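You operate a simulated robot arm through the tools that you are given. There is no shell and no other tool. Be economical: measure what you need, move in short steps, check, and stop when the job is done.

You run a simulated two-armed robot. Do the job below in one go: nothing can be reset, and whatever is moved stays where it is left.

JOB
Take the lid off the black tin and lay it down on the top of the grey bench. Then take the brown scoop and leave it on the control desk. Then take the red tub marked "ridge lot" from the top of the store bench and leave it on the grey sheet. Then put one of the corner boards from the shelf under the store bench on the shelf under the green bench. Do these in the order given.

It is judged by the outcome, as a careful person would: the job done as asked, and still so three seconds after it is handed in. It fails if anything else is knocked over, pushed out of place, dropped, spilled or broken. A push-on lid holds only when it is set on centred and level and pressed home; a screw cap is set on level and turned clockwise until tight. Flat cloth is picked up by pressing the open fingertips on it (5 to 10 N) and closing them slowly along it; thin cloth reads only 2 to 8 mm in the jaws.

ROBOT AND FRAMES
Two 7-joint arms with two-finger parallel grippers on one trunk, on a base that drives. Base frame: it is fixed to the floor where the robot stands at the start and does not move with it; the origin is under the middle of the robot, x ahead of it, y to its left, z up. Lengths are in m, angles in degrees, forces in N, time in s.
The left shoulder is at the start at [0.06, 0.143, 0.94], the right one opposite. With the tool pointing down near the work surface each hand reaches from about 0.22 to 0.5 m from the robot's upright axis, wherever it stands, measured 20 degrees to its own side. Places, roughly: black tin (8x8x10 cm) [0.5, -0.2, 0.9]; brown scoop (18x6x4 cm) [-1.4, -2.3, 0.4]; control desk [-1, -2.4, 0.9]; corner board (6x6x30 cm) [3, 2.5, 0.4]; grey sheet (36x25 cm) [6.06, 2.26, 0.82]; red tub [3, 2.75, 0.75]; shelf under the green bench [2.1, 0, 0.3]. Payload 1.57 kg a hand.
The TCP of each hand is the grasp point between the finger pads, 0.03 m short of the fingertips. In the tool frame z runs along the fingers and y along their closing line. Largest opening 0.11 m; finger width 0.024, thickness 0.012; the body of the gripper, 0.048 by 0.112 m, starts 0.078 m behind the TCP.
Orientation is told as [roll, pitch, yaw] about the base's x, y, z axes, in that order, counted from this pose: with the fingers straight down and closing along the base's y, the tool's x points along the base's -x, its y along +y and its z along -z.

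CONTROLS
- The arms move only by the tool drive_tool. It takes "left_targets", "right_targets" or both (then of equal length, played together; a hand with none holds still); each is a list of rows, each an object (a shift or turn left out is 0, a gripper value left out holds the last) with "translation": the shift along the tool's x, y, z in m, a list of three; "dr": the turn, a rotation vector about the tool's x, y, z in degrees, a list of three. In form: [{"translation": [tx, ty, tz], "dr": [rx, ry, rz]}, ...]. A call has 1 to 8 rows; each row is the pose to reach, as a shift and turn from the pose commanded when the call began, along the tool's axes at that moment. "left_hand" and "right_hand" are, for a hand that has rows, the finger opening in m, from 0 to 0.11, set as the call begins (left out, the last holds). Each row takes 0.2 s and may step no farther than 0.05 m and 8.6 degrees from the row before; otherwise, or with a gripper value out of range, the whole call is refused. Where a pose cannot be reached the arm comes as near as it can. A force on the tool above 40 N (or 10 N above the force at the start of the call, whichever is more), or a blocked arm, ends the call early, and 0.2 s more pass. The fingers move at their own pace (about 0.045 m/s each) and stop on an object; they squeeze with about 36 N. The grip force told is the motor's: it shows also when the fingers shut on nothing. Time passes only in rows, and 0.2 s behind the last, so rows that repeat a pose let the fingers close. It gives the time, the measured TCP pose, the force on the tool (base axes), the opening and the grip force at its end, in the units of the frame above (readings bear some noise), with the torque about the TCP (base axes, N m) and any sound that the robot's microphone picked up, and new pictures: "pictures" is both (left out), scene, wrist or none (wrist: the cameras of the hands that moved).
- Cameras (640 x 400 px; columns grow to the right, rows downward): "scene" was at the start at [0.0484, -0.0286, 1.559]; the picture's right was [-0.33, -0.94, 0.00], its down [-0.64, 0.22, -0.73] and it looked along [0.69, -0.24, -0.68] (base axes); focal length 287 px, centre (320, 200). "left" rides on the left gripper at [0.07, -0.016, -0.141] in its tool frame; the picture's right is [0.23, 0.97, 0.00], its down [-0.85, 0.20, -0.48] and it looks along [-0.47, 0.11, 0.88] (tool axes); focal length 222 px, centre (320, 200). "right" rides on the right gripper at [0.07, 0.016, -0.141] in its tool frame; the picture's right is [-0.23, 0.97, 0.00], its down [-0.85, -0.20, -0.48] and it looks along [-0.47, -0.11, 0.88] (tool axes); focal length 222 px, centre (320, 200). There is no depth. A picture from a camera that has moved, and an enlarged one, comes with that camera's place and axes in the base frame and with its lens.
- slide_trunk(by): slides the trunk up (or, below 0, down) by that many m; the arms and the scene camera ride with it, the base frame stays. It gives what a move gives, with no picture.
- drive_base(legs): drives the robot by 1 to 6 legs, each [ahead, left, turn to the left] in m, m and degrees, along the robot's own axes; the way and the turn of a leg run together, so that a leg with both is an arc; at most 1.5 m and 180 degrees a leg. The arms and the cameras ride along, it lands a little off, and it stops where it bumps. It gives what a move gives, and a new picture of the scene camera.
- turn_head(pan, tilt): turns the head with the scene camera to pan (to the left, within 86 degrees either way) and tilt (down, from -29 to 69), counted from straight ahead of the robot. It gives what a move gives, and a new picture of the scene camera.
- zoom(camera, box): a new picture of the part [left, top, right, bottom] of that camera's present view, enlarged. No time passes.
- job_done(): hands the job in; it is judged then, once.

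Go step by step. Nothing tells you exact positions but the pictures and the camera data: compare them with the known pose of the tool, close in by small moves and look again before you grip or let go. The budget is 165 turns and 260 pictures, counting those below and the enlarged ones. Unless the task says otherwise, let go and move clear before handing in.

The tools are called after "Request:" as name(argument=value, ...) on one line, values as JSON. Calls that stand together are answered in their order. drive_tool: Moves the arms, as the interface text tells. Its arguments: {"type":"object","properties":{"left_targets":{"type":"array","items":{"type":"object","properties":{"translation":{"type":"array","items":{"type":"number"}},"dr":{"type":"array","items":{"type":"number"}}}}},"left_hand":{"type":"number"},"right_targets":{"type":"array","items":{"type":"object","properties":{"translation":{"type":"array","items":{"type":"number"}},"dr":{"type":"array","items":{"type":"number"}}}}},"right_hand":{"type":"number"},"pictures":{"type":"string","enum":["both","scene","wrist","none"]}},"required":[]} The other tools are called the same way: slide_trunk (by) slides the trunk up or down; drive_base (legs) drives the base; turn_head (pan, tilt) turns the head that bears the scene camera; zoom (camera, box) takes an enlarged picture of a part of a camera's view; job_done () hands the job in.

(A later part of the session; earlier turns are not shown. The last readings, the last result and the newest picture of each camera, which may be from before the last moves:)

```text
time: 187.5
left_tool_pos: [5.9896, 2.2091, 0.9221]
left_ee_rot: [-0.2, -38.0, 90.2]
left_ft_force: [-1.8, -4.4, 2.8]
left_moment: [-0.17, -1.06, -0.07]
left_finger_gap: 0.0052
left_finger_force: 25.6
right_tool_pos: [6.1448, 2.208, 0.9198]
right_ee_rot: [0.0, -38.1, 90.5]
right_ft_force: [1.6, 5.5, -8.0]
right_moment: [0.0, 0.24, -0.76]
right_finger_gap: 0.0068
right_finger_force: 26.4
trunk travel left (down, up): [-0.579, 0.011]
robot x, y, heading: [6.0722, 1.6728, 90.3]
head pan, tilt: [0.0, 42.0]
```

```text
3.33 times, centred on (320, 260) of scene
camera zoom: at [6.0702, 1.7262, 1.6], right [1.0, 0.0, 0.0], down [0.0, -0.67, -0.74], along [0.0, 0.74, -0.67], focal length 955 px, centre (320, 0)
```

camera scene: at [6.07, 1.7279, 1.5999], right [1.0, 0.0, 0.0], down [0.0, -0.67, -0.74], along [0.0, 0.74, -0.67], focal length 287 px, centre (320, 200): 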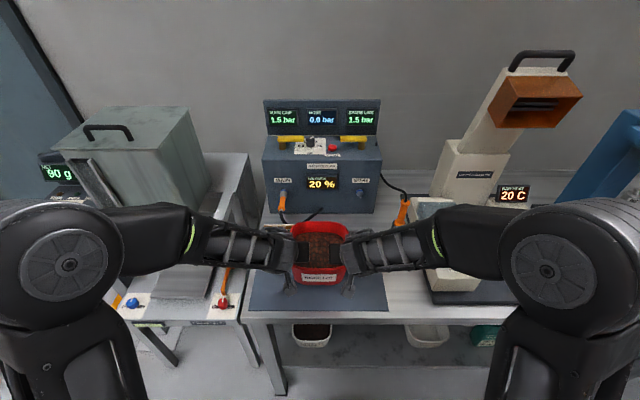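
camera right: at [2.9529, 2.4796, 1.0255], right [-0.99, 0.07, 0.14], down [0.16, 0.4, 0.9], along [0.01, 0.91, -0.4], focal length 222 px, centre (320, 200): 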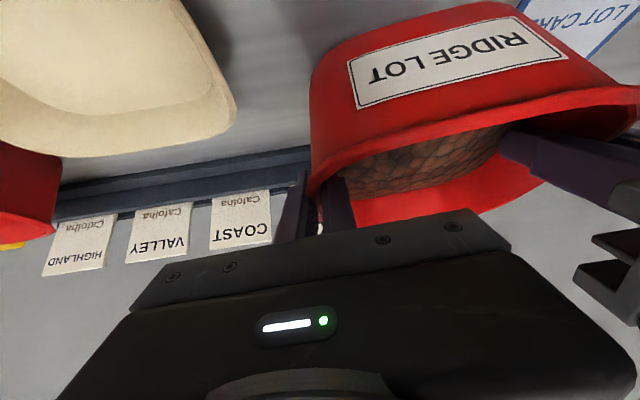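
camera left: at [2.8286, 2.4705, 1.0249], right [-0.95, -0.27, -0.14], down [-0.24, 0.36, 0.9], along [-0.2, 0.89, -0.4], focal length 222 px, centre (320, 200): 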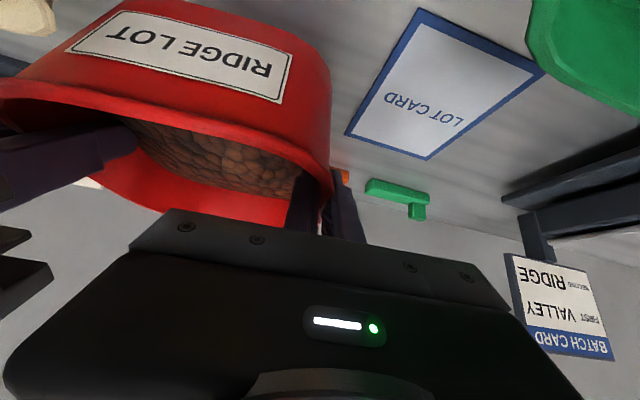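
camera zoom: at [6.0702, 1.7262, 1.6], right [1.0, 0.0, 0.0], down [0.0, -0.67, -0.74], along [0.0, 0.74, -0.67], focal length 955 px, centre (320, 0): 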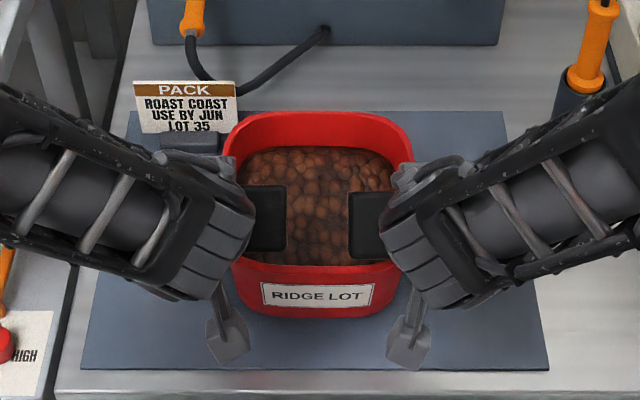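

Request:
drive_tool(left_targets=[{"translation": [0.0043, 0, 0.0055]}, {"translation": [0.0086, 0, 0.011]}, {"translation": [0.0117, 0, 0.015]}, {"translation": [0.0148, 0, 0.0189]}, {"translation": [0.0179, 0, 0.0229]}], right_targets=[{"translation": [0.0043, 0, 0.0055]}, {"translation": [0.0086, 0, 0.011]}, {"translation": [0.0117, 0, 0.015]}, {"translation": [0.0148, 0, 0.0189]}, {"translation": [0.0179, 0, 0.0229]}], pictures="none")

Request:
zoom(camera="scene", box=[240, 200, 400, 320])

Request:
zoom(camera="left", box=[0, 0, 640, 400])

```text
time: 188.7
left_tool_pos: [5.988, 2.21, 0.9023]
left_ee_rot: [-0.3, -38.8, 90.4]
left_ft_force: [-5.9, -4.3, 17.7]
left_moment: [-0.41, -1.14, -0.17]
left_finger_gap: 0.0061
left_finger_force: 26.2
right_tool_pos: [6.1438, 2.2099, 0.9035]
right_ee_rot: [0.2, -39.4, 90.4]
right_ft_force: [3.1, -0.2, 18.1]
right_moment: [-0.86, 0.51, -0.41]
right_finger_gap: 0.0062
right_finger_force: 26.8
trunk travel left (down, up): [-0.579, 0.011]
robot x, y, heading: [6.0723, 1.6712, 90.2]
head pan, tilt: [0.0, 42.0]
stopped in row 5 (right hand): the force on the tool passed its limit at 45 N (the readings are from after the stop); the commanded pose is now the measured one
```

```text
3.33 times, centred on (320, 260) of scene
camera zoom: at [6.0699, 1.7215, 1.6005], right [1.0, 0.0, 0.0], down [0.0, -0.67, -0.74], along [0.0, 0.74, -0.67], focal length 955 px, centre (320, 0)
```

zoom: 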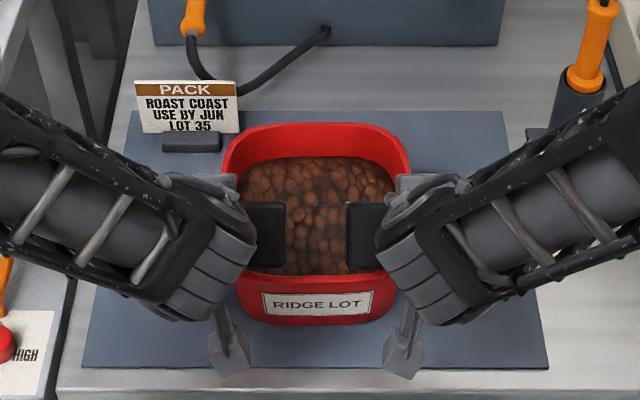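

```text
1.00 times, centred on (320, 200) of left (not enlarged: the box is as wide or as high as the picture)
camera zoom: at [6.0048, 2.0675, 0.9676], right [-0.97, -0.18, -0.15], down [-0.2, 0.36, 0.91], along [-0.11, 0.91, -0.39], focal length 222 px, centre (320, 200)
```

zoom: 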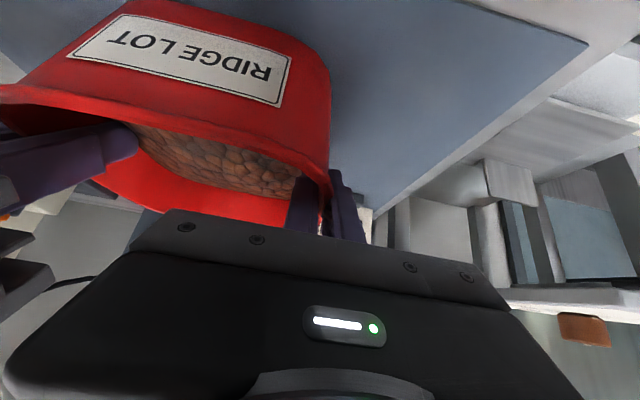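

The tub rests on the sheet. I ease off a little and open both hands.

Request:
drive_tool(left_targets=[{"translation": [-0.0006, 0, -0.0008]}, {"translation": [-0.0006, 0, -0.0008]}], right_targets=[{"translation": [-0.0006, 0, -0.0008]}, {"translation": [-0.0006, 0, -0.0008]}], pictures="none")

Request:
drive_tool(left_targets=[{}, {}, {}], right_targets=[{}, {}, {}], left_hand=0.045, right_hand=0.045, pictures="none")

Request:
zoom(camera="scene", box=[240, 200, 400, 320])

```text
time: 189.3
left_tool_pos: [5.9881, 2.2105, 0.9011]
left_ee_rot: [-0.3, -38.8, 90.3]
left_ft_force: [-4.2, 1.0, 18.1]
left_moment: [0.87, -1.08, 0.03]
left_finger_gap: 0.0061
left_finger_force: 26.0
right_tool_pos: [6.1425, 2.2112, 0.9018]
right_ee_rot: [0.1, -39.2, 90.5]
right_ft_force: [4.9, 3.2, 22.1]
right_moment: [0.28, 0.44, -0.5]
right_finger_gap: 0.0063
right_finger_force: 25.8
trunk travel left (down, up): [-0.579, 0.011]
robot x, y, heading: [6.07, 1.6723, 90.2]
head pan, tilt: [0.0, 42.0]
```

```text
time: 190.1
left_tool_pos: [5.9883, 2.2119, 0.8984]
left_ee_rot: [-0.3, -38.5, 90.3]
left_ft_force: [-0.5, -0.2, -0.2]
left_moment: [-0.02, 0.01, 0.0]
left_finger_gap: 0.0448
left_finger_force: 0.2
right_tool_pos: [6.1442, 2.2105, 0.8993]
right_ee_rot: [0.1, -39.0, 90.6]
right_ft_force: [0.2, -0.4, 0.1]
right_moment: [-0.01, 0.02, -0.01]
right_finger_gap: 0.0452
right_finger_force: 0.0
trunk travel left (down, up): [-0.579, 0.011]
robot x, y, heading: [6.0721, 1.6719, 90.2]
head pan, tilt: [0.0, 42.0]
```

```text
3.33 times, centred on (320, 260) of scene
camera zoom: at [6.0701, 1.7251, 1.5999], right [1.0, 0.0, 0.0], down [0.0, -0.67, -0.74], along [0.0, 0.74, -0.67], focal length 955 px, centre (320, 0)
```

zoom: 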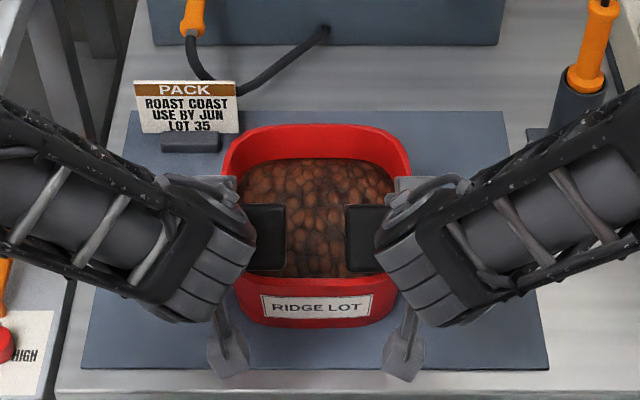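

Both hands are free of the tub. I rise straight up 10 cm and look.

Request:
drive_tool(left_targets=[{"translation": [-0.0123, 0, -0.0158]}, {"translation": [-0.0246, 0, -0.0315]}, {"translation": [-0.043, 0, -0.0552]}, {"translation": [-0.0616, 0, -0.0788]}], right_targets=[{"translation": [-0.0123, 0, -0.0158]}, {"translation": [-0.0246, 0, -0.0315]}, {"translation": [-0.043, 0, -0.0552]}, {"translation": [-0.0616, 0, -0.0788]}], pictures="none")

Request:
drive_tool(left_targets=[{"translation": [0.01, 0.02, -0.035], "dr": [0, 6.3, 0]}, {"translation": [0.02, 0.04, -0.07], "dr": [0, 12.6, 0]}, {"translation": [0.04, 0.06, -0.1], "dr": [0, 19, 0]}, {"translation": [0.06, 0.08, -0.13], "dr": [0, 25.3, 0]}, {"translation": [0.08, 0.1, -0.16], "dr": [0, 31.6, 0]}, {"translation": [0.1, 0.12, -0.18], "dr": [0, 38, 0]}], right_targets=[{"translation": [0.01, -0.02, -0.035], "dr": [0, 6.3, 0]}, {"translation": [0.02, -0.04, -0.07], "dr": [0, 12.6, 0]}, {"translation": [0.04, -0.06, -0.1], "dr": [0, 19, 0]}, {"translation": [0.06, -0.08, -0.13], "dr": [0, 25.3, 0]}, {"translation": [0.08, -0.1, -0.16], "dr": [0, 31.6, 0]}, {"translation": [0.1, -0.12, -0.18], "dr": [0, 38, 0]}], pictures="scene")

```text
time: 191.1
left_tool_pos: [5.9892, 2.2082, 0.9986]
left_ee_rot: [-0.2, -38.5, 90.2]
left_ft_force: [0.0, 0.5, -0.4]
left_moment: [0.0, 0.0, 0.0]
left_finger_gap: 0.0451
left_finger_force: 0.0
right_tool_pos: [6.1429, 2.2075, 1.0001]
right_ee_rot: [0.1, -39.0, 90.6]
right_ft_force: [-0.1, -0.4, 0.6]
right_moment: [0.01, 0.01, 0.0]
right_finger_gap: 0.0448
right_finger_force: 0.0
trunk travel left (down, up): [-0.579, 0.011]
robot x, y, heading: [6.0697, 1.6747, 90.1]
head pan, tilt: [0.0, 42.0]
```

```text
time: 192.5
left_tool_pos: [5.8702, 2.0176, 1.0777]
left_ee_rot: [-0.2, -0.3, 90.2]
left_ft_force: [0.7, 1.0, -0.8]
left_moment: [-0.03, 0.05, -0.02]
left_finger_gap: 0.0452
left_finger_force: 0.1
right_tool_pos: [6.2649, 2.0179, 1.075]
right_ee_rot: [0.1, -0.9, 90.6]
right_ft_force: [0.3, 0.5, 0.3]
right_moment: [-0.02, 0.03, 0.03]
right_finger_gap: 0.0448
right_finger_force: 0.0
trunk travel left (down, up): [-0.579, 0.011]
robot x, y, heading: [6.0699, 1.6726, 90.1]
head pan, tilt: [0.0, 42.0]
camera scene: at [6.0701, 1.7252, 1.6], right [1.0, 0.0, 0.0], down [0.0, -0.67, -0.74], along [0.0, 0.74, -0.67], focal length 287 px, centre (320, 200)
```

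scene: 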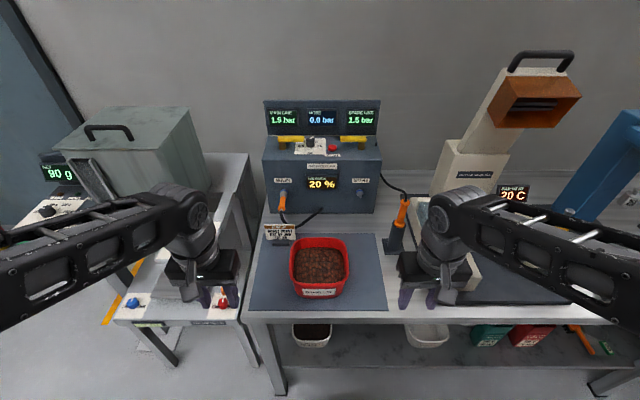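

The tub stands on the grey sheet. Now back to the store bench for a corner board.

Request:
drive_base(legs=[[-0.24, 0, 0], [0, 0, 90], [1.45, 0, 0], [1.45, 0, 0], [0, 0, -90]])

Request:
slide_trunk(by=-0.4)

Request:
turn_head(pan=0, tilt=30)

```text
time: 215.5
left_tool_pos: [2.9475, 1.6786, 1.0768]
left_ee_rot: [-0.1, -0.4, 93.7]
left_ft_force: [-0.3, -0.5, 0.2]
left_moment: [-0.03, -0.02, -0.02]
left_finger_gap: 0.0452
left_finger_force: 0.1
right_tool_pos: [3.3433, 1.7037, 1.0732]
right_ee_rot: [0.1, -1.0, 94.2]
right_ft_force: [-0.4, -0.7, 0.8]
right_moment: [0.02, 0.02, 0.01]
right_finger_gap: 0.0448
right_finger_force: 0.0
trunk travel left (down, up): [-0.579, 0.011]
robot x, y, heading: [3.1736, 1.3493, 93.7]
head pan, tilt: [0.0, 42.0]
camera scene: at [3.1674, 1.3979, 1.6], right [1.0, 0.06, 0.0], down [0.04, -0.67, -0.74], along [-0.05, 0.74, -0.67], focal length 287 px, centre (320, 200)
```

scene: 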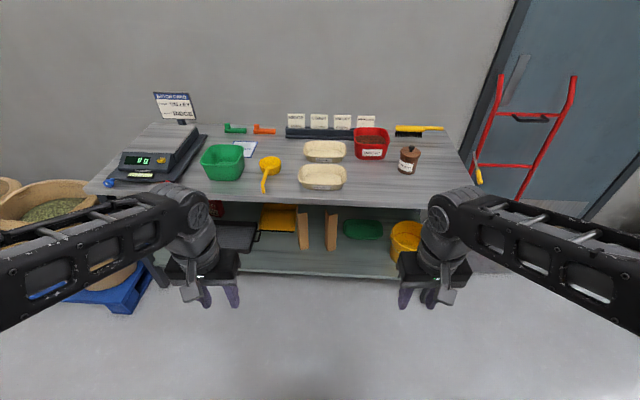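

```text
time: 219.4
left_tool_pos: [2.9489, 1.6781, 0.6763]
left_ee_rot: [-0.1, -0.6, 93.7]
left_ft_force: [-0.2, -0.7, -1.1]
left_moment: [0.01, 0.02, -0.01]
left_finger_gap: 0.0446
left_finger_force: 0.1
right_tool_pos: [3.3428, 1.7033, 0.6737]
right_ee_rot: [0.1, -1.0, 94.2]
right_ft_force: [0.0, 0.5, -0.7]
right_moment: [0.02, -0.01, 0.03]
right_finger_gap: 0.0448
right_finger_force: 0.0
trunk travel left (down, up): [-0.179, 0.411]
robot x, y, heading: [3.1726, 1.345, 93.7]
head pan, tilt: [0.0, 42.0]
```

```text
time: 220.1
left_tool_pos: [2.949, 1.6797, 0.6768]
left_ee_rot: [0.0, -0.4, 93.8]
left_ft_force: [-0.1, 0.0, 0.4]
left_moment: [0.01, -0.01, 0.03]
left_finger_gap: 0.0451
left_finger_force: 0.0
right_tool_pos: [3.3433, 1.7031, 0.6723]
right_ee_rot: [0.2, -1.0, 94.2]
right_ft_force: [-0.5, -0.2, 0.1]
right_moment: [0.03, 0.01, 0.0]
right_finger_gap: 0.0449
right_finger_force: 0.1
trunk travel left (down, up): [-0.179, 0.411]
robot x, y, heading: [3.171, 1.3472, 93.6]
head pan, tilt: [0.0, 30.0]
camera scene: at [3.1669, 1.4047, 1.2182], right [1.0, 0.06, 0.0], down [0.03, -0.5, -0.87], along [-0.06, 0.86, -0.5], focal length 287 px, centre (320, 200)
```

scene: 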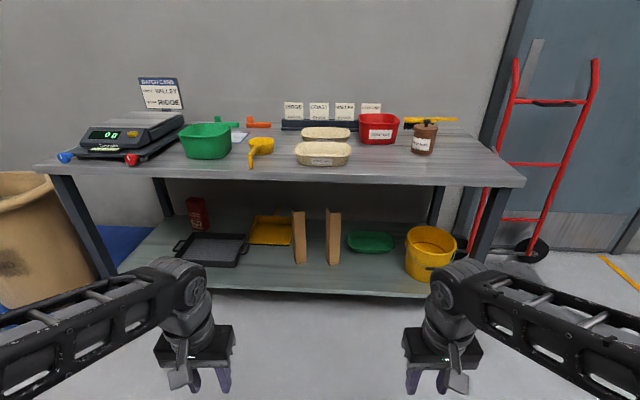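

Request:
zoom(camera="scene", box=[240, 180, 400, 300])

Request:
turn_head(pan=0, tilt=20)

```text
3.33 times, centred on (320, 240) of scene
camera zoom: at [3.1669, 1.4047, 1.2182], right [1.0, 0.06, 0.0], down [0.03, -0.5, -0.87], along [-0.06, 0.86, -0.5], focal length 955 px, centre (320, 67)
```

zoom: 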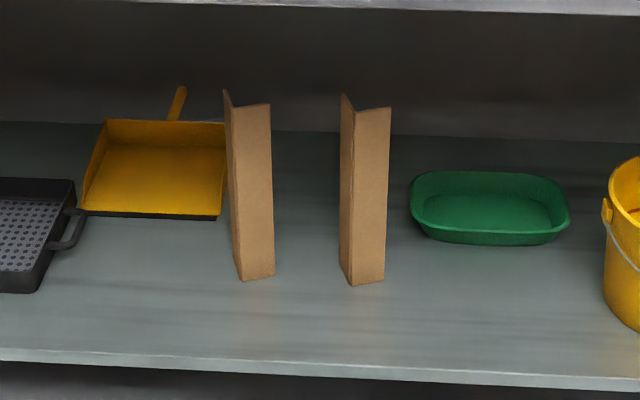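

```text
time: 220.8
left_tool_pos: [2.9495, 1.6785, 0.6763]
left_ee_rot: [-0.1, -0.4, 93.8]
left_ft_force: [0.6, 1.2, -0.9]
left_moment: [-0.02, 0.0, 0.03]
left_finger_gap: 0.0453
left_finger_force: 0.0
right_tool_pos: [3.3427, 1.7038, 0.6729]
right_ee_rot: [0.1, -1.0, 94.2]
right_ft_force: [0.6, 0.1, -0.7]
right_moment: [-0.03, -0.01, 0.02]
right_finger_gap: 0.0451
right_finger_force: 0.0
trunk travel left (down, up): [-0.179, 0.411]
robot x, y, heading: [3.1705, 1.3467, 93.7]
head pan, tilt: [0.0, 20.0]
camera scene: at [3.1667, 1.4074, 1.2343], right [1.0, 0.06, 0.0], down [0.02, -0.34, -0.94], along [-0.06, 0.94, -0.34], focal length 287 px, centre (320, 200)
```

scene: 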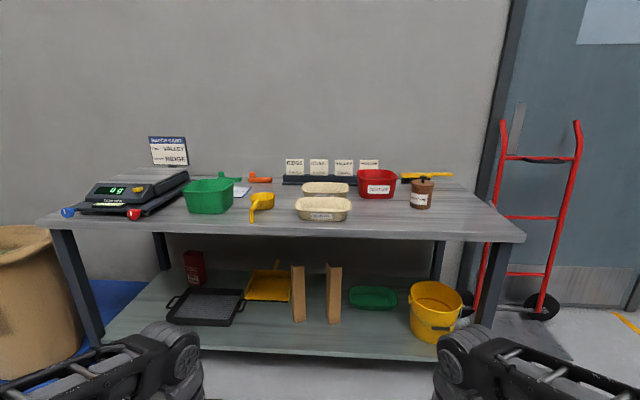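

Two corner boards stand upright on the shelf (z ≈ 0.25) as L-profiles, 30 cm tall; the right one has its corner at about [3.139, 2.443] and a face running to [3.188, 2.452]. I will grip it across that 5–6 cm face with the right hand tilted 45° forward; first I set the arms and lower the trunk.

Request:
slide_trunk(by=-0.17)

Request:
drive_tool(right_targets=[{"translation": [0, 0.012, 0.005], "dr": [0, -7.5, 0]}, {"translation": [0, 0.025, 0.01], "dr": [0, -15, 0]}, {"translation": [-0.005, 0.038, 0.015], "dr": [0, -22.5, 0]}, {"translation": [-0.01, 0.05, 0.02], "dr": [0, -30, 0]}, {"translation": [-0.016, 0.063, 0.025], "dr": [0, -37.5, 0]}, {"translation": [-0.016, 0.075, 0.033], "dr": [0, -45, 0]}], left_targets=[{"translation": [0.022, 0.01, 0]}, {"translation": [0.044, 0.02, 0]}, {"translation": [0.066, 0.03, 0]}, {"translation": [0.088, 0.04, 0]}, {"translation": [0.11, 0.05, 0]}, {"translation": [0.13, 0.06, 0]}], right_hand=0.11, pictures="scene")

```text
time: 222.8
left_tool_pos: [2.9498, 1.6784, 0.5061]
left_ee_rot: [-0.1, -0.4, 93.7]
left_ft_force: [0.4, 0.8, 0.5]
left_moment: [0.0, -0.04, -0.01]
left_finger_gap: 0.0451
left_finger_force: 0.1
right_tool_pos: [3.3437, 1.7021, 0.5036]
right_ee_rot: [0.2, -1.0, 94.2]
right_ft_force: [-0.4, -0.2, -0.3]
right_moment: [-0.02, 0.02, -0.04]
right_finger_gap: 0.045
right_finger_force: 0.0
trunk travel left (down, up): [-0.009, 0.581]
robot x, y, heading: [3.1713, 1.3449, 93.7]
head pan, tilt: [0.0, 20.0]
```

```text
time: 224.2
left_tool_pos: [2.8987, 1.5486, 0.5074]
left_ee_rot: [-0.1, -0.4, 93.6]
left_ft_force: [0.2, 0.0, 0.0]
left_moment: [0.02, 0.0, 0.01]
left_finger_gap: 0.0448
left_finger_force: 0.1
left hand out of reach, approached as far as the arm can: row 6
right_tool_pos: [3.2247, 1.7757, 0.5121]
right_ee_rot: [0.1, -45.7, 94.2]
right_ft_force: [0.3, 0.0, -0.3]
right_moment: [-0.02, -0.01, -0.04]
right_finger_gap: 0.1101
right_finger_force: 0.0
right hand out of reach, approached as far as the arm can: row 3, 4, 5, 6
trunk travel left (down, up): [-0.009, 0.581]
robot x, y, heading: [3.1711, 1.3445, 93.8]
head pan, tilt: [0.0, 20.0]
camera scene: at [3.1669, 1.4073, 1.0644], right [1.0, 0.06, 0.0], down [0.02, -0.34, -0.94], along [-0.06, 0.94, -0.34], focal length 287 px, centre (320, 200)
```

scene: 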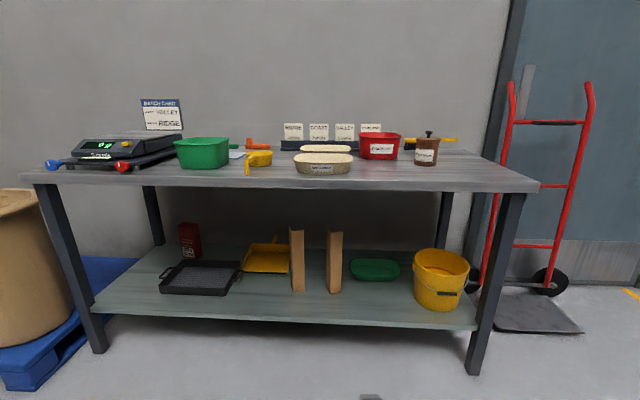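

Request:
zoom(camera="scene", box=[240, 210, 400, 310])

```text
4.00 times, centred on (320, 260) of scene
camera zoom: at [3.1669, 1.4073, 1.0644], right [1.0, 0.06, 0.0], down [0.02, -0.34, -0.94], along [-0.06, 0.94, -0.34], focal length 1146 px, centre (320, -40)
```

zoom: 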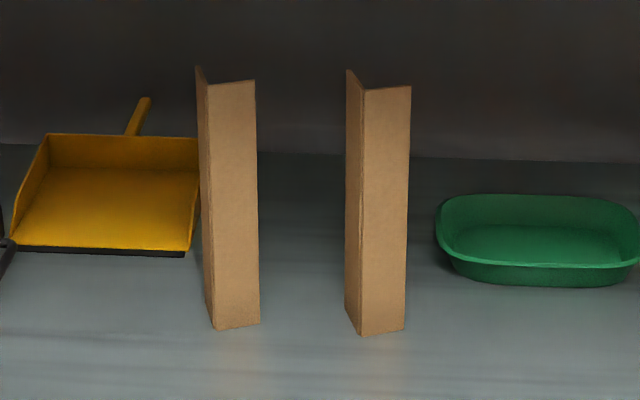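

The board's face centre is at about [3.168, 2.458], turned some 13°. I drive up with the same heading, leaving the hand about 17 cm short.

Request:
drive_base(legs=[[0.497, -0.105, 9.3]])

Request:
zoom(camera="right", box=[0, 0, 640, 400])

```text
time: 227.1
left_tool_pos: [2.8999, 2.0048, 0.5071]
left_ee_rot: [-0.1, -0.4, 102.9]
left_ft_force: [0.0, 0.7, 0.1]
left_moment: [-0.04, -0.06, -0.02]
left_finger_gap: 0.0449
left_finger_force: 0.1
right_tool_pos: [3.1874, 2.2832, 0.5137]
right_ee_rot: [0.0, -45.8, 103.3]
right_ft_force: [0.7, 0.2, 0.1]
right_moment: [0.05, -0.01, -0.01]
right_finger_gap: 0.11
right_finger_force: 0.1
trunk travel left (down, up): [-0.009, 0.581]
robot x, y, heading: [3.2034, 1.8483, 103.0]
head pan, tilt: [0.0, 20.0]
camera scene: at [3.1892, 1.9096, 1.0644], right [0.97, 0.22, 0.0], down [0.08, -0.33, -0.94], along [-0.21, 0.92, -0.34], focal length 287 px, centre (320, 200)
```

scene: 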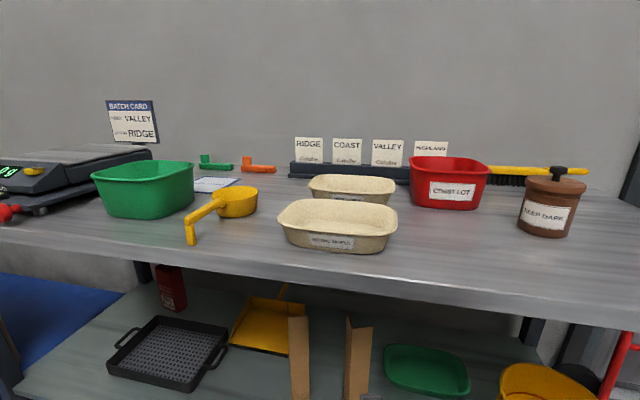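

```text
1.00 times, centred on (320, 200) of right (not enlarged: the box is as wide or as high as the picture)
camera zoom: at [3.2068, 2.1325, 0.5614], right [-0.98, -0.07, 0.16], down [0.14, 0.29, 0.95], along [-0.11, 0.95, -0.28], focal length 222 px, centre (320, 200)
```

zoom: 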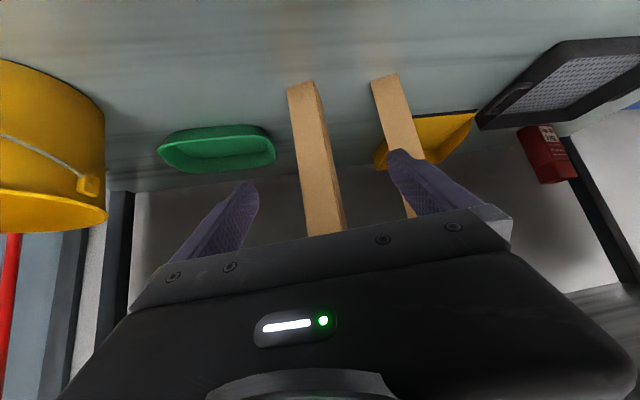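

The board sits between the finger lines. I advance the hand along to straddle it at z ≈ 0.44.

Request:
drive_tool(right_targets=[{"translation": [-0.015, -0.018, 0.035]}, {"translation": [-0.03, -0.0185, 0.075]}, {"translation": [-0.045, -0.0185, 0.115]}, {"translation": [-0.058, -0.0185, 0.15]}], right_hand=0.11, pictures="wrist")

```text
time: 228.1
left_tool_pos: [2.9012, 2.0049, 0.5081]
left_ee_rot: [-0.3, -0.4, 102.8]
left_ft_force: [0.6, 0.0, -0.2]
left_moment: [-0.01, -0.03, 0.02]
left_finger_gap: 0.045
left_finger_force: 0.1
right_tool_pos: [3.1706, 2.4332, 0.4506]
right_ee_rot: [0.0, -45.8, 103.4]
right_ft_force: [-0.3, -1.4, 0.7]
right_moment: [-0.02, -0.01, 0.02]
right_finger_gap: 0.1099
right_finger_force: 0.1
trunk travel left (down, up): [-0.009, 0.581]
robot x, y, heading: [3.2058, 1.8477, 102.8]
head pan, tilt: [0.0, 20.0]
camera right: at [3.1895, 2.2819, 0.4993], right [-0.98, -0.07, 0.16], down [0.14, 0.29, 0.95], along [-0.11, 0.95, -0.28], focal length 222 px, centre (320, 200)
```

right: 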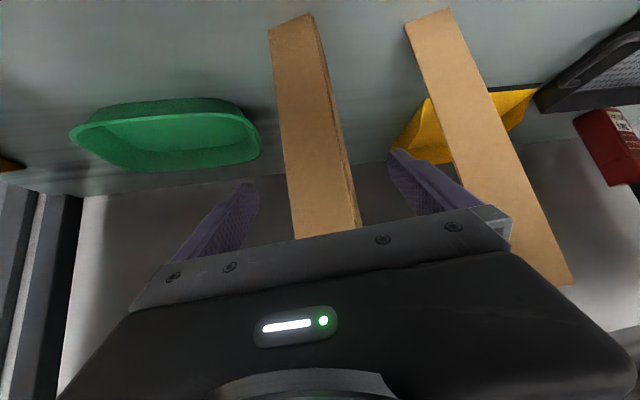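

Request:
drive_tool(right_targets=[{"translation": [-0.006, 0, 0.012]}, {"translation": [-0.013, 0, 0.025]}], pictures="none")

Request:
drive_tool(right_targets=[{}, {}, {}, {}], right_hand=0.035, pictures="wrist")

```text
time: 228.7
left_tool_pos: [2.9013, 2.0056, 0.5083]
left_ee_rot: [-0.2, -0.3, 102.9]
left_ft_force: [0.7, -0.6, -0.2]
left_moment: [0.0, -0.01, -0.02]
left_finger_gap: 0.045
left_finger_force: 0.1
right_tool_pos: [3.1649, 2.4584, 0.443]
right_ee_rot: [0.1, -45.8, 103.4]
right_ft_force: [-0.6, -0.1, -0.7]
right_moment: [0.0, -0.02, 0.0]
right_finger_gap: 0.1102
right_finger_force: 0.2
trunk travel left (down, up): [-0.009, 0.581]
robot x, y, heading: [3.2007, 1.8496, 102.8]
head pan, tilt: [0.0, 20.0]
```

```text
time: 229.7
left_tool_pos: [2.9007, 2.0061, 0.5089]
left_ee_rot: [-0.1, -0.4, 102.9]
left_ft_force: [0.1, -0.7, 0.4]
left_moment: [-0.02, 0.04, 0.0]
left_finger_gap: 0.0449
left_finger_force: 0.0
right_tool_pos: [3.1651, 2.4573, 0.4438]
right_ee_rot: [0.0, -45.8, 103.3]
right_ft_force: [-0.2, 0.0, 0.4]
right_moment: [0.02, -0.05, 0.0]
right_finger_gap: 0.0523
right_finger_force: 18.2
trunk travel left (down, up): [-0.009, 0.581]
robot x, y, heading: [3.2033, 1.8451, 102.9]
head pan, tilt: [0.0, 20.0]
camera right: at [3.1835, 2.3072, 0.4913], right [-0.98, -0.07, 0.16], down [0.14, 0.29, 0.95], along [-0.11, 0.95, -0.28], focal length 222 px, centre (320, 200)
```

right: 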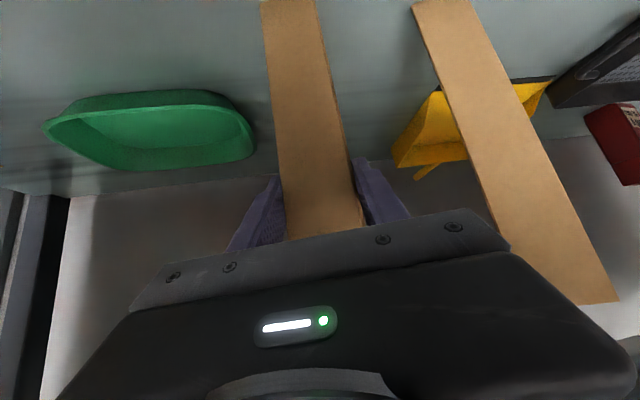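

The board is held at 52 mm. I lift it 4 cm and check that it hangs straight.

Request:
drive_tool(right_targets=[{"translation": [-0.0107, 0, -0.0105]}, {"translation": [-0.0287, 0, -0.0279]}], right_hand=0.02, pictures="wrist")

Request:
zoom(camera="scene", box=[220, 260, 480, 400])

```text
time: 230.3
left_tool_pos: [2.9009, 2.0043, 0.5087]
left_ee_rot: [-0.3, -0.4, 103.0]
left_ft_force: [0.7, -0.9, -0.1]
left_moment: [0.0, 0.0, -0.03]
left_finger_gap: 0.0449
left_finger_force: 0.1
right_tool_pos: [3.1651, 2.4586, 0.4812]
right_ee_rot: [-0.1, -45.8, 103.3]
right_ft_force: [-0.4, -0.3, -0.5]
right_moment: [0.01, 0.0, 0.01]
right_finger_gap: 0.052
right_finger_force: 35.7
trunk travel left (down, up): [-0.009, 0.581]
robot x, y, heading: [3.2017, 1.8469, 102.8]
head pan, tilt: [0.0, 20.0]
camera right: at [3.1838, 2.3075, 0.5308], right [-0.98, -0.07, 0.16], down [0.14, 0.29, 0.95], along [-0.12, 0.95, -0.28], focal length 222 px, centre (320, 200)
```

right: 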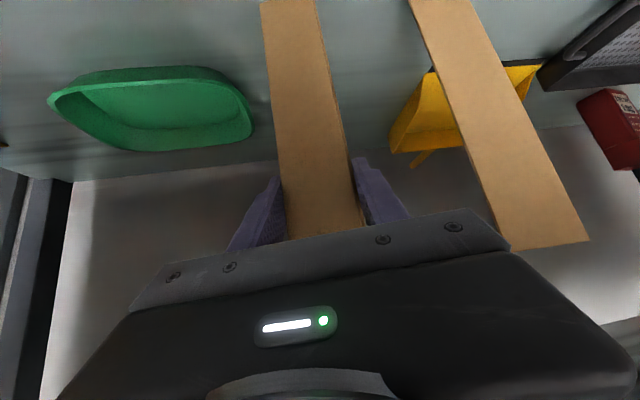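

```text
2.46 times, centred on (350, 330) of scene
camera zoom: at [3.1892, 1.9099, 1.0643], right [0.97, 0.22, 0.0], down [0.08, -0.33, -0.94], along [-0.21, 0.92, -0.34], focal length 705 px, centre (246, -120)
```

zoom: 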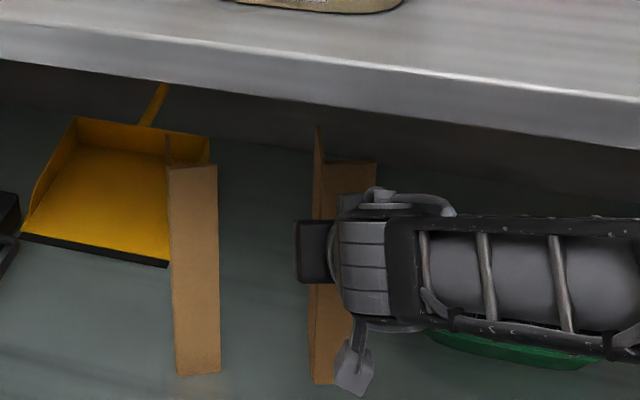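

It comes up upright, the other board is untouched. I withdraw the hand and back off.

Request:
drive_tool(right_targets=[{"translation": [0.028, 0, -0.029]}, {"translation": [0.056, 0, -0.058]}, {"translation": [0.084, 0, -0.087]}, {"translation": [0.112, 0, -0.116]}], pictures="none")

Request:
drive_base(legs=[[-0.6, 0, 0]])

Request:
slide_trunk(by=0.3)

Request:
turn_head(pan=80, tilt=25)

```text
time: 231.3
left_tool_pos: [2.9013, 2.005, 0.5085]
left_ee_rot: [-0.1, -0.3, 102.9]
left_ft_force: [-0.2, 0.8, -0.8]
left_moment: [-0.01, 0.0, 0.02]
left_finger_gap: 0.0449
left_finger_force: 0.0
right_tool_pos: [3.1962, 2.3057, 0.4856]
right_ee_rot: [0.1, -45.6, 103.3]
right_ft_force: [0.5, -0.7, -1.7]
right_moment: [-0.02, -0.04, 0.03]
right_finger_gap: 0.052
right_finger_force: 35.7
right hand out of reach, approached as far as the arm can: row 4
trunk travel left (down, up): [-0.009, 0.581]
robot x, y, heading: [3.2062, 1.8499, 102.7]
head pan, tilt: [0.0, 20.0]
```

```text
time: 234.8
left_tool_pos: [3.036, 1.4099, 0.5084]
left_ee_rot: [-0.2, -0.3, 103.3]
left_ft_force: [0.6, -0.3, 0.6]
left_moment: [-0.04, -0.01, -0.02]
left_finger_gap: 0.045
left_finger_force: 0.2
right_tool_pos: [3.3316, 1.7128, 0.486]
right_ee_rot: [0.0, -45.7, 103.7]
right_ft_force: [-0.4, 0.1, -0.7]
right_moment: [-0.01, -0.04, 0.01]
right_finger_gap: 0.052
right_finger_force: 35.3
trunk travel left (down, up): [-0.009, 0.581]
robot x, y, heading: [3.3433, 1.2544, 103.1]
head pan, tilt: [0.0, 20.0]
camera scene: at [3.3262, 1.316, 1.0643], right [0.97, 0.23, 0.0], down [0.08, -0.33, -0.94], along [-0.21, 0.91, -0.34], focal length 287 px, centre (320, 200)
```

scene: 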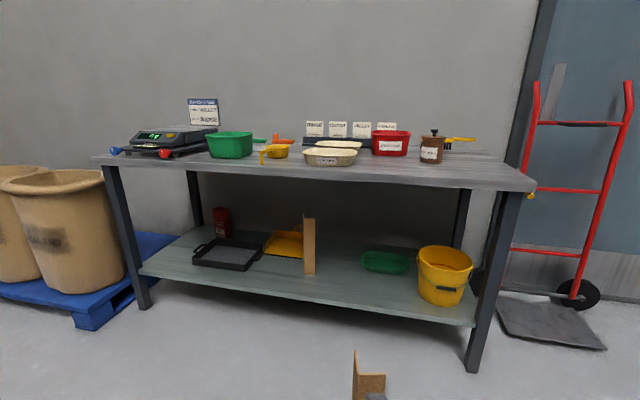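

```text
time: 237.8
left_tool_pos: [3.0369, 1.4086, 0.8087]
left_ee_rot: [-0.1, -0.3, 103.3]
left_ft_force: [0.4, -0.1, 0.5]
left_moment: [0.02, 0.0, 0.0]
left_finger_gap: 0.0451
left_finger_force: 0.0
right_tool_pos: [3.3306, 1.7132, 0.7852]
right_ee_rot: [-0.1, -45.6, 103.7]
right_ft_force: [1.4, 0.1, -0.7]
right_moment: [0.0, -0.01, 0.01]
right_finger_gap: 0.0521
right_finger_force: 36.0
trunk travel left (down, up): [-0.309, 0.281]
robot x, y, heading: [3.3413, 1.2543, 103.0]
head pan, tilt: [0.0, 20.0]
```

```text
time: 239.3
left_tool_pos: [3.0365, 1.4086, 0.8084]
left_ee_rot: [-0.2, -0.3, 103.2]
left_ft_force: [-0.2, 0.5, 0.2]
left_moment: [0.01, -0.02, 0.01]
left_finger_gap: 0.0449
left_finger_force: 0.1
right_tool_pos: [3.3301, 1.7117, 0.7859]
right_ee_rot: [0.0, -45.7, 103.7]
right_ft_force: [-0.1, 0.0, -0.6]
right_moment: [-0.04, -0.03, 0.0]
right_finger_gap: 0.0516
right_finger_force: 36.2
trunk travel left (down, up): [-0.309, 0.281]
robot x, y, heading: [3.341, 1.2554, 103.2]
head pan, tilt: [80.0, 25.0]
camera scene: at [3.2555, 1.2202, 1.3563], right [-0.06, 1.0, 0.0], down [0.42, 0.02, -0.91], along [-0.9, -0.05, -0.42], focal length 287 px, centre (320, 200)
```

scene: 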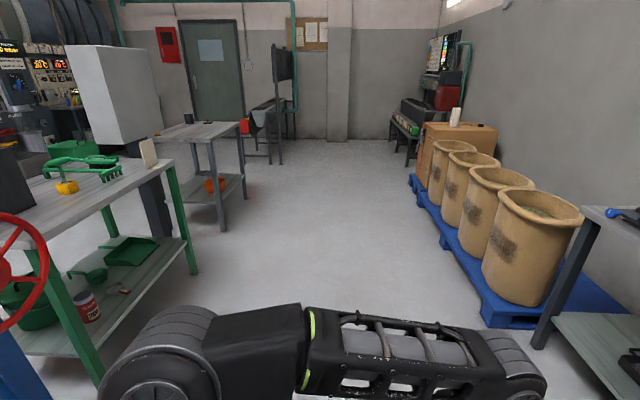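

The green bench is the one with green legs, x ≈ 1.62–2.5, front edge at y ≈ 0.2. I turn round and move in front of it.

Request:
drive_base(legs=[[0, 0, 167], [0, -1.25, 0]])

Request:
turn_head(pan=0, tilt=35)

```text
time: 252.4
left_tool_pos: [2.3323, 1.0626, 0.8075]
left_ee_rot: [-0.2, -0.3, -91.4]
left_ft_force: [-0.2, 0.2, -0.5]
left_moment: [0.0, -0.02, 0.0]
left_finger_gap: 0.0449
left_finger_force: 0.0
right_tool_pos: [1.973, 0.843, 0.7861]
right_ee_rot: [0.0, -45.7, -91.0]
right_ft_force: [-0.1, 0.2, -1.1]
right_moment: [0.05, 0.03, 0.02]
right_finger_gap: 0.0519
right_finger_force: 35.6
trunk travel left (down, up): [-0.309, 0.281]
robot x, y, heading: [2.0805, 1.284, -91.4]
head pan, tilt: [80.0, 25.0]
camera scene: at [2.1696, 1.2984, 1.3563], right [-0.2, -0.98, 0.0], down [-0.41, 0.08, -0.91], along [0.89, -0.18, -0.42], focal length 287 px, centre (320, 200)
```

scene: 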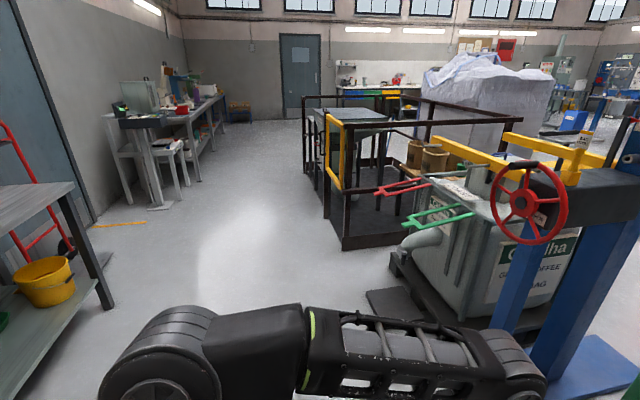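

```text
time: 253.9
left_tool_pos: [2.3346, 1.0613, 0.8068]
left_ee_rot: [-0.2, -0.3, -91.3]
left_ft_force: [0.2, -0.2, 0.9]
left_moment: [0.04, 0.0, -0.01]
left_finger_gap: 0.0451
left_finger_force: 0.0
right_tool_pos: [1.9725, 0.8431, 0.7866]
right_ee_rot: [-0.1, -45.7, -91.0]
right_ft_force: [-0.7, 1.3, -1.3]
right_moment: [0.03, 0.01, -0.03]
right_finger_gap: 0.052
right_finger_force: 36.5
trunk travel left (down, up): [-0.309, 0.281]
robot x, y, heading: [2.0787, 1.2906, -91.7]
head pan, tilt: [0.0, 35.0]
camera scene: at [2.0771, 1.2287, 1.3405], right [-1.0, 0.03, 0.0], down [0.01, 0.57, -0.82], along [-0.02, -0.82, -0.57], focal length 287 px, centre (320, 200)
```

scene: 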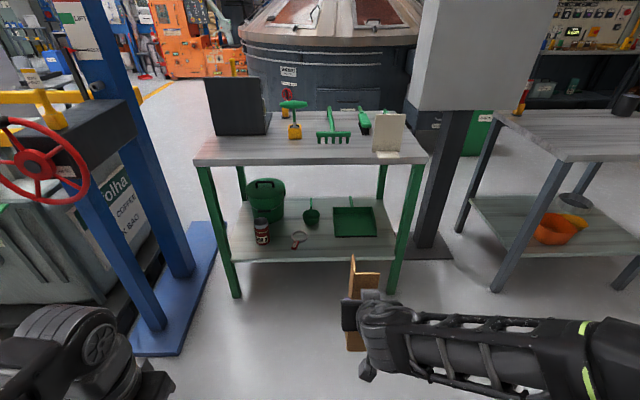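

Request:
zoom(camera="scene", box=[190, 150, 430, 300])

```text
2.67 times, centred on (310, 225) of scene
camera zoom: at [2.0771, 1.2287, 1.3405], right [-1.0, 0.03, 0.0], down [0.01, 0.57, -0.82], along [-0.02, -0.82, -0.57], focal length 764 px, centre (347, 133)
```

zoom: 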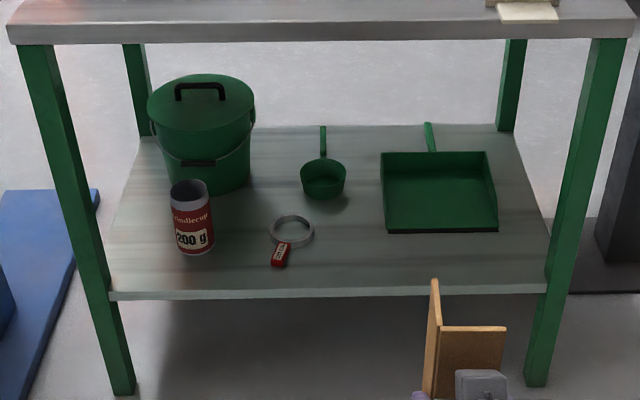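

On the shelf there is free room in front of the green dustpan (x ≈ 1.7–2.1, y ≈ 0.08–0.23, shelf z ≈ 0.28). I lower the trunk 0.26 m and drive up, aiming to stand the board at [1.88, 0.16].

Request:
slide_trunk(by=-0.26)

Request:
drive_base(legs=[[0.5, -0.075, 1.5]])

Request:
zoom(camera="right", box=[0, 0, 640, 400])

```text
time: 256.6
left_tool_pos: [2.3332, 1.0626, 0.5478]
left_ee_rot: [-0.2, -0.2, -91.5]
left_ft_force: [0.4, -0.3, -0.9]
left_moment: [0.02, 0.02, -0.01]
left_finger_gap: 0.0449
left_finger_force: 0.0
right_tool_pos: [1.9712, 0.8444, 0.5254]
right_ee_rot: [0.1, -45.7, -91.1]
right_ft_force: [0.8, 0.2, -1.4]
right_moment: [0.02, 0.02, 0.03]
right_finger_gap: 0.0519
right_finger_force: 36.0
trunk travel left (down, up): [-0.049, 0.541]
robot x, y, heading: [2.0791, 1.2849, -91.5]
head pan, tilt: [0.0, 35.0]
```

```text
time: 259.6
left_tool_pos: [2.2576, 0.5715, 0.5475]
left_ee_rot: [-0.2, -0.4, -89.8]
left_ft_force: [-0.1, -0.3, 0.8]
left_moment: [0.0, -0.01, 0.0]
left_finger_gap: 0.0446
left_finger_force: 0.0
right_tool_pos: [1.9046, 0.3404, 0.5254]
right_ee_rot: [0.0, -45.7, -89.3]
right_ft_force: [0.5, 0.6, -1.6]
right_moment: [0.01, -0.05, 0.01]
right_finger_gap: 0.052
right_finger_force: 35.6
trunk travel left (down, up): [-0.049, 0.541]
robot x, y, heading: [1.9992, 0.7902, -89.7]
head pan, tilt: [0.0, 35.0]
camera scene: at [1.9969, 0.7292, 1.0805], right [-1.0, 0.0, 0.0], down [0.0, 0.57, -0.82], along [0.0, -0.82, -0.57], focal length 287 px, centre (320, 200)
```

scene: 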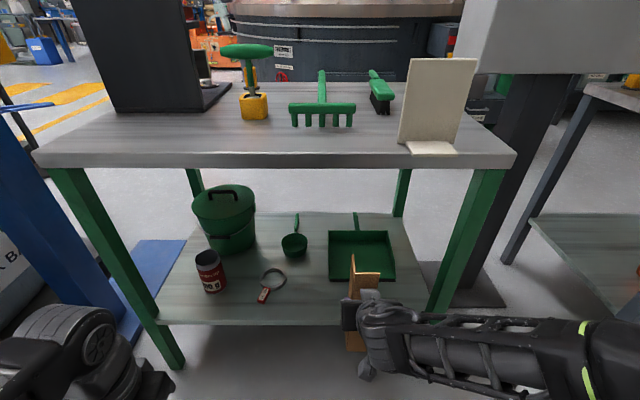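

```text
1.00 times, centred on (320, 200) of right (not enlarged: the box is as wide or as high as the picture)
camera zoom: at [1.9191, 0.4906, 0.5749], right [0.98, -0.15, 0.16], down [-0.2, -0.26, 0.95], along [-0.1, -0.96, -0.28], focal length 222 px, centre (320, 200)
```

zoom: 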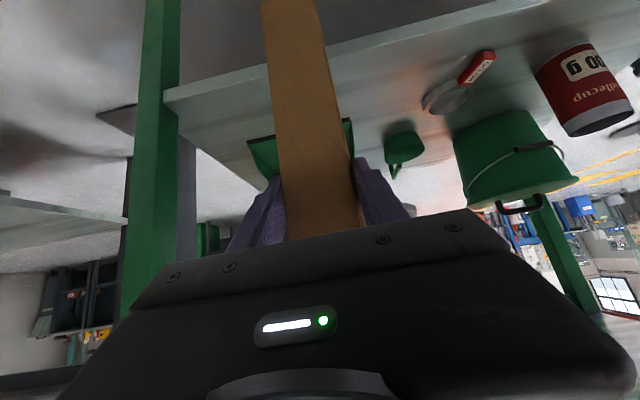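

Request:
drive_tool(right_targets=[{"translation": [-0.028, -0.004, 0.032]}, {"translation": [-0.056, -0.008, 0.064]}, {"translation": [-0.084, -0.012, 0.097]}, {"translation": [-0.111, -0.015, 0.129]}], pictures="both")

Request:
zoom(camera="scene", box=[270, 210, 450, 350])

```text
time: 260.6
left_tool_pos: [2.257, 0.5699, 0.5477]
left_ee_rot: [-0.2, -0.4, -89.7]
left_ft_force: [-0.1, -0.2, 1.1]
left_moment: [0.0, 0.0, 0.01]
left_finger_gap: 0.045
left_finger_force: 0.2
right_tool_pos: [1.892, 0.1706, 0.5136]
right_ee_rot: [0.1, -45.8, -89.3]
right_ft_force: [-0.5, 0.5, -2.0]
right_moment: [0.03, 0.03, 0.01]
right_finger_gap: 0.052
right_finger_force: 36.3
trunk travel left (down, up): [-0.049, 0.541]
robot x, y, heading: [1.9978, 0.7884, -90.0]
head pan, tilt: [0.0, 35.0]
camera scene: at [1.9969, 0.7294, 1.0805], right [-1.0, 0.0, 0.0], down [0.0, 0.57, -0.82], along [0.0, -0.82, -0.57], focal length 287 px, centre (320, 200)
camera right: at [1.9069, 0.3196, 0.5634], right [0.98, -0.15, 0.16], down [-0.2, -0.26, 0.95], along [-0.1, -0.96, -0.28], focal length 222 px, centre (320, 200)
```

scene: 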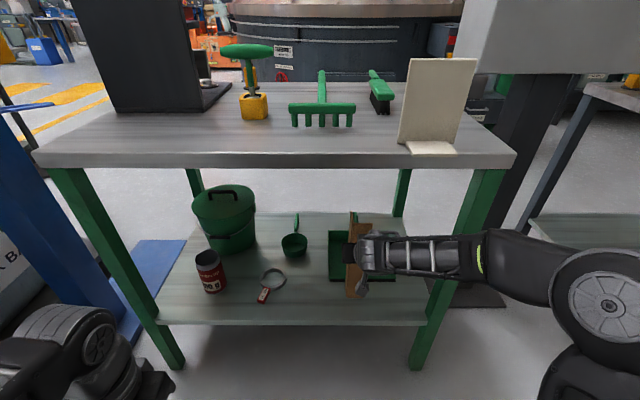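
right: 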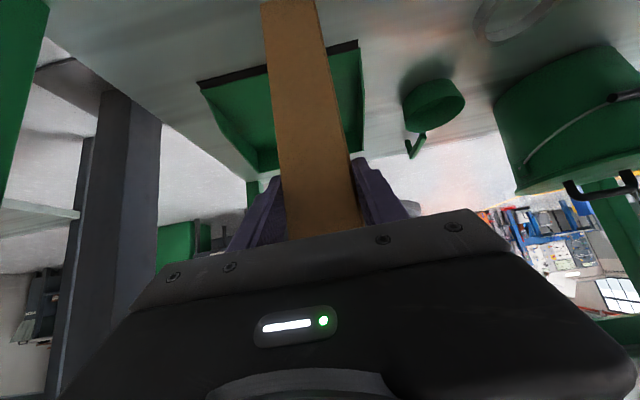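

```text
2.86 times, centred on (360, 280) of scene
camera zoom: at [1.9969, 0.7294, 1.0805], right [-1.0, 0.0, 0.0], down [0.0, 0.57, -0.82], along [0.0, -0.82, -0.57], focal length 819 px, centre (206, -29)
```

zoom: 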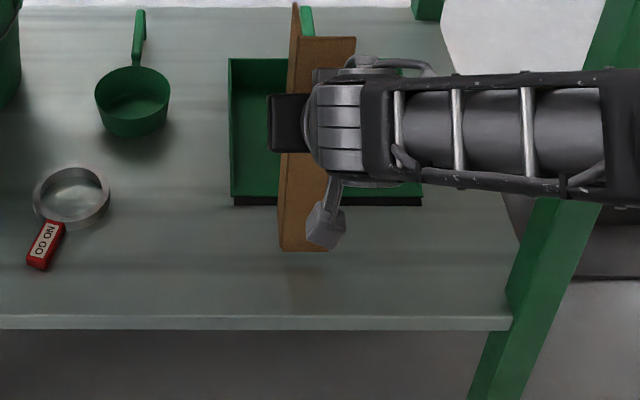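

The board is over the free strip with the dustpan well behind it. I lower it in small steps to touch.

Request:
drive_tool(right_targets=[{"translation": [0.0108, 0, 0.0105]}, {"translation": [0.0179, 0, 0.0174]}, {"translation": [0.0215, 0, 0.0209]}, {"translation": [0.0251, 0, 0.0244]}, {"translation": [0.0287, 0, 0.0279]}], pictures="none")

Request:
zoom(camera="scene", box=[270, 210, 450, 350])

```text
time: 261.4
left_tool_pos: [2.258, 0.5704, 0.5478]
left_ee_rot: [-0.3, -0.4, -89.7]
left_ft_force: [-0.6, 0.1, 0.3]
left_moment: [0.01, 0.02, 0.04]
left_finger_gap: 0.0452
left_finger_force: 0.1
right_tool_pos: [1.893, 0.1663, 0.4962]
right_ee_rot: [0.1, -46.9, -89.1]
right_ft_force: [0.4, 0.8, 12.9]
right_moment: [-0.07, 0.09, 0.04]
right_finger_gap: 0.0521
right_finger_force: 35.4
trunk travel left (down, up): [-0.049, 0.541]
robot x, y, heading: [1.9976, 0.7839, -89.8]
head pan, tilt: [0.0, 35.0]
stopped in row 3 (right hand): the force on the tool passed its limit at 42 N (the readings are from after the stop); the commanded pose is now the measured one
```

```text
2.86 times, centred on (360, 280) of scene
camera zoom: at [1.997, 0.7303, 1.0805], right [-1.0, 0.0, 0.0], down [0.0, 0.57, -0.82], along [0.0, -0.82, -0.57], focal length 819 px, centre (206, -29)
```

zoom: 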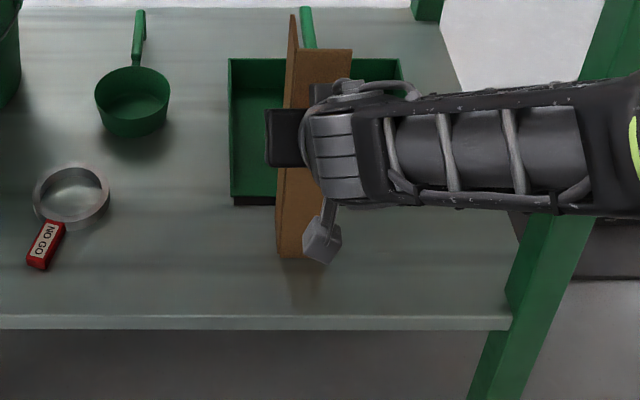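

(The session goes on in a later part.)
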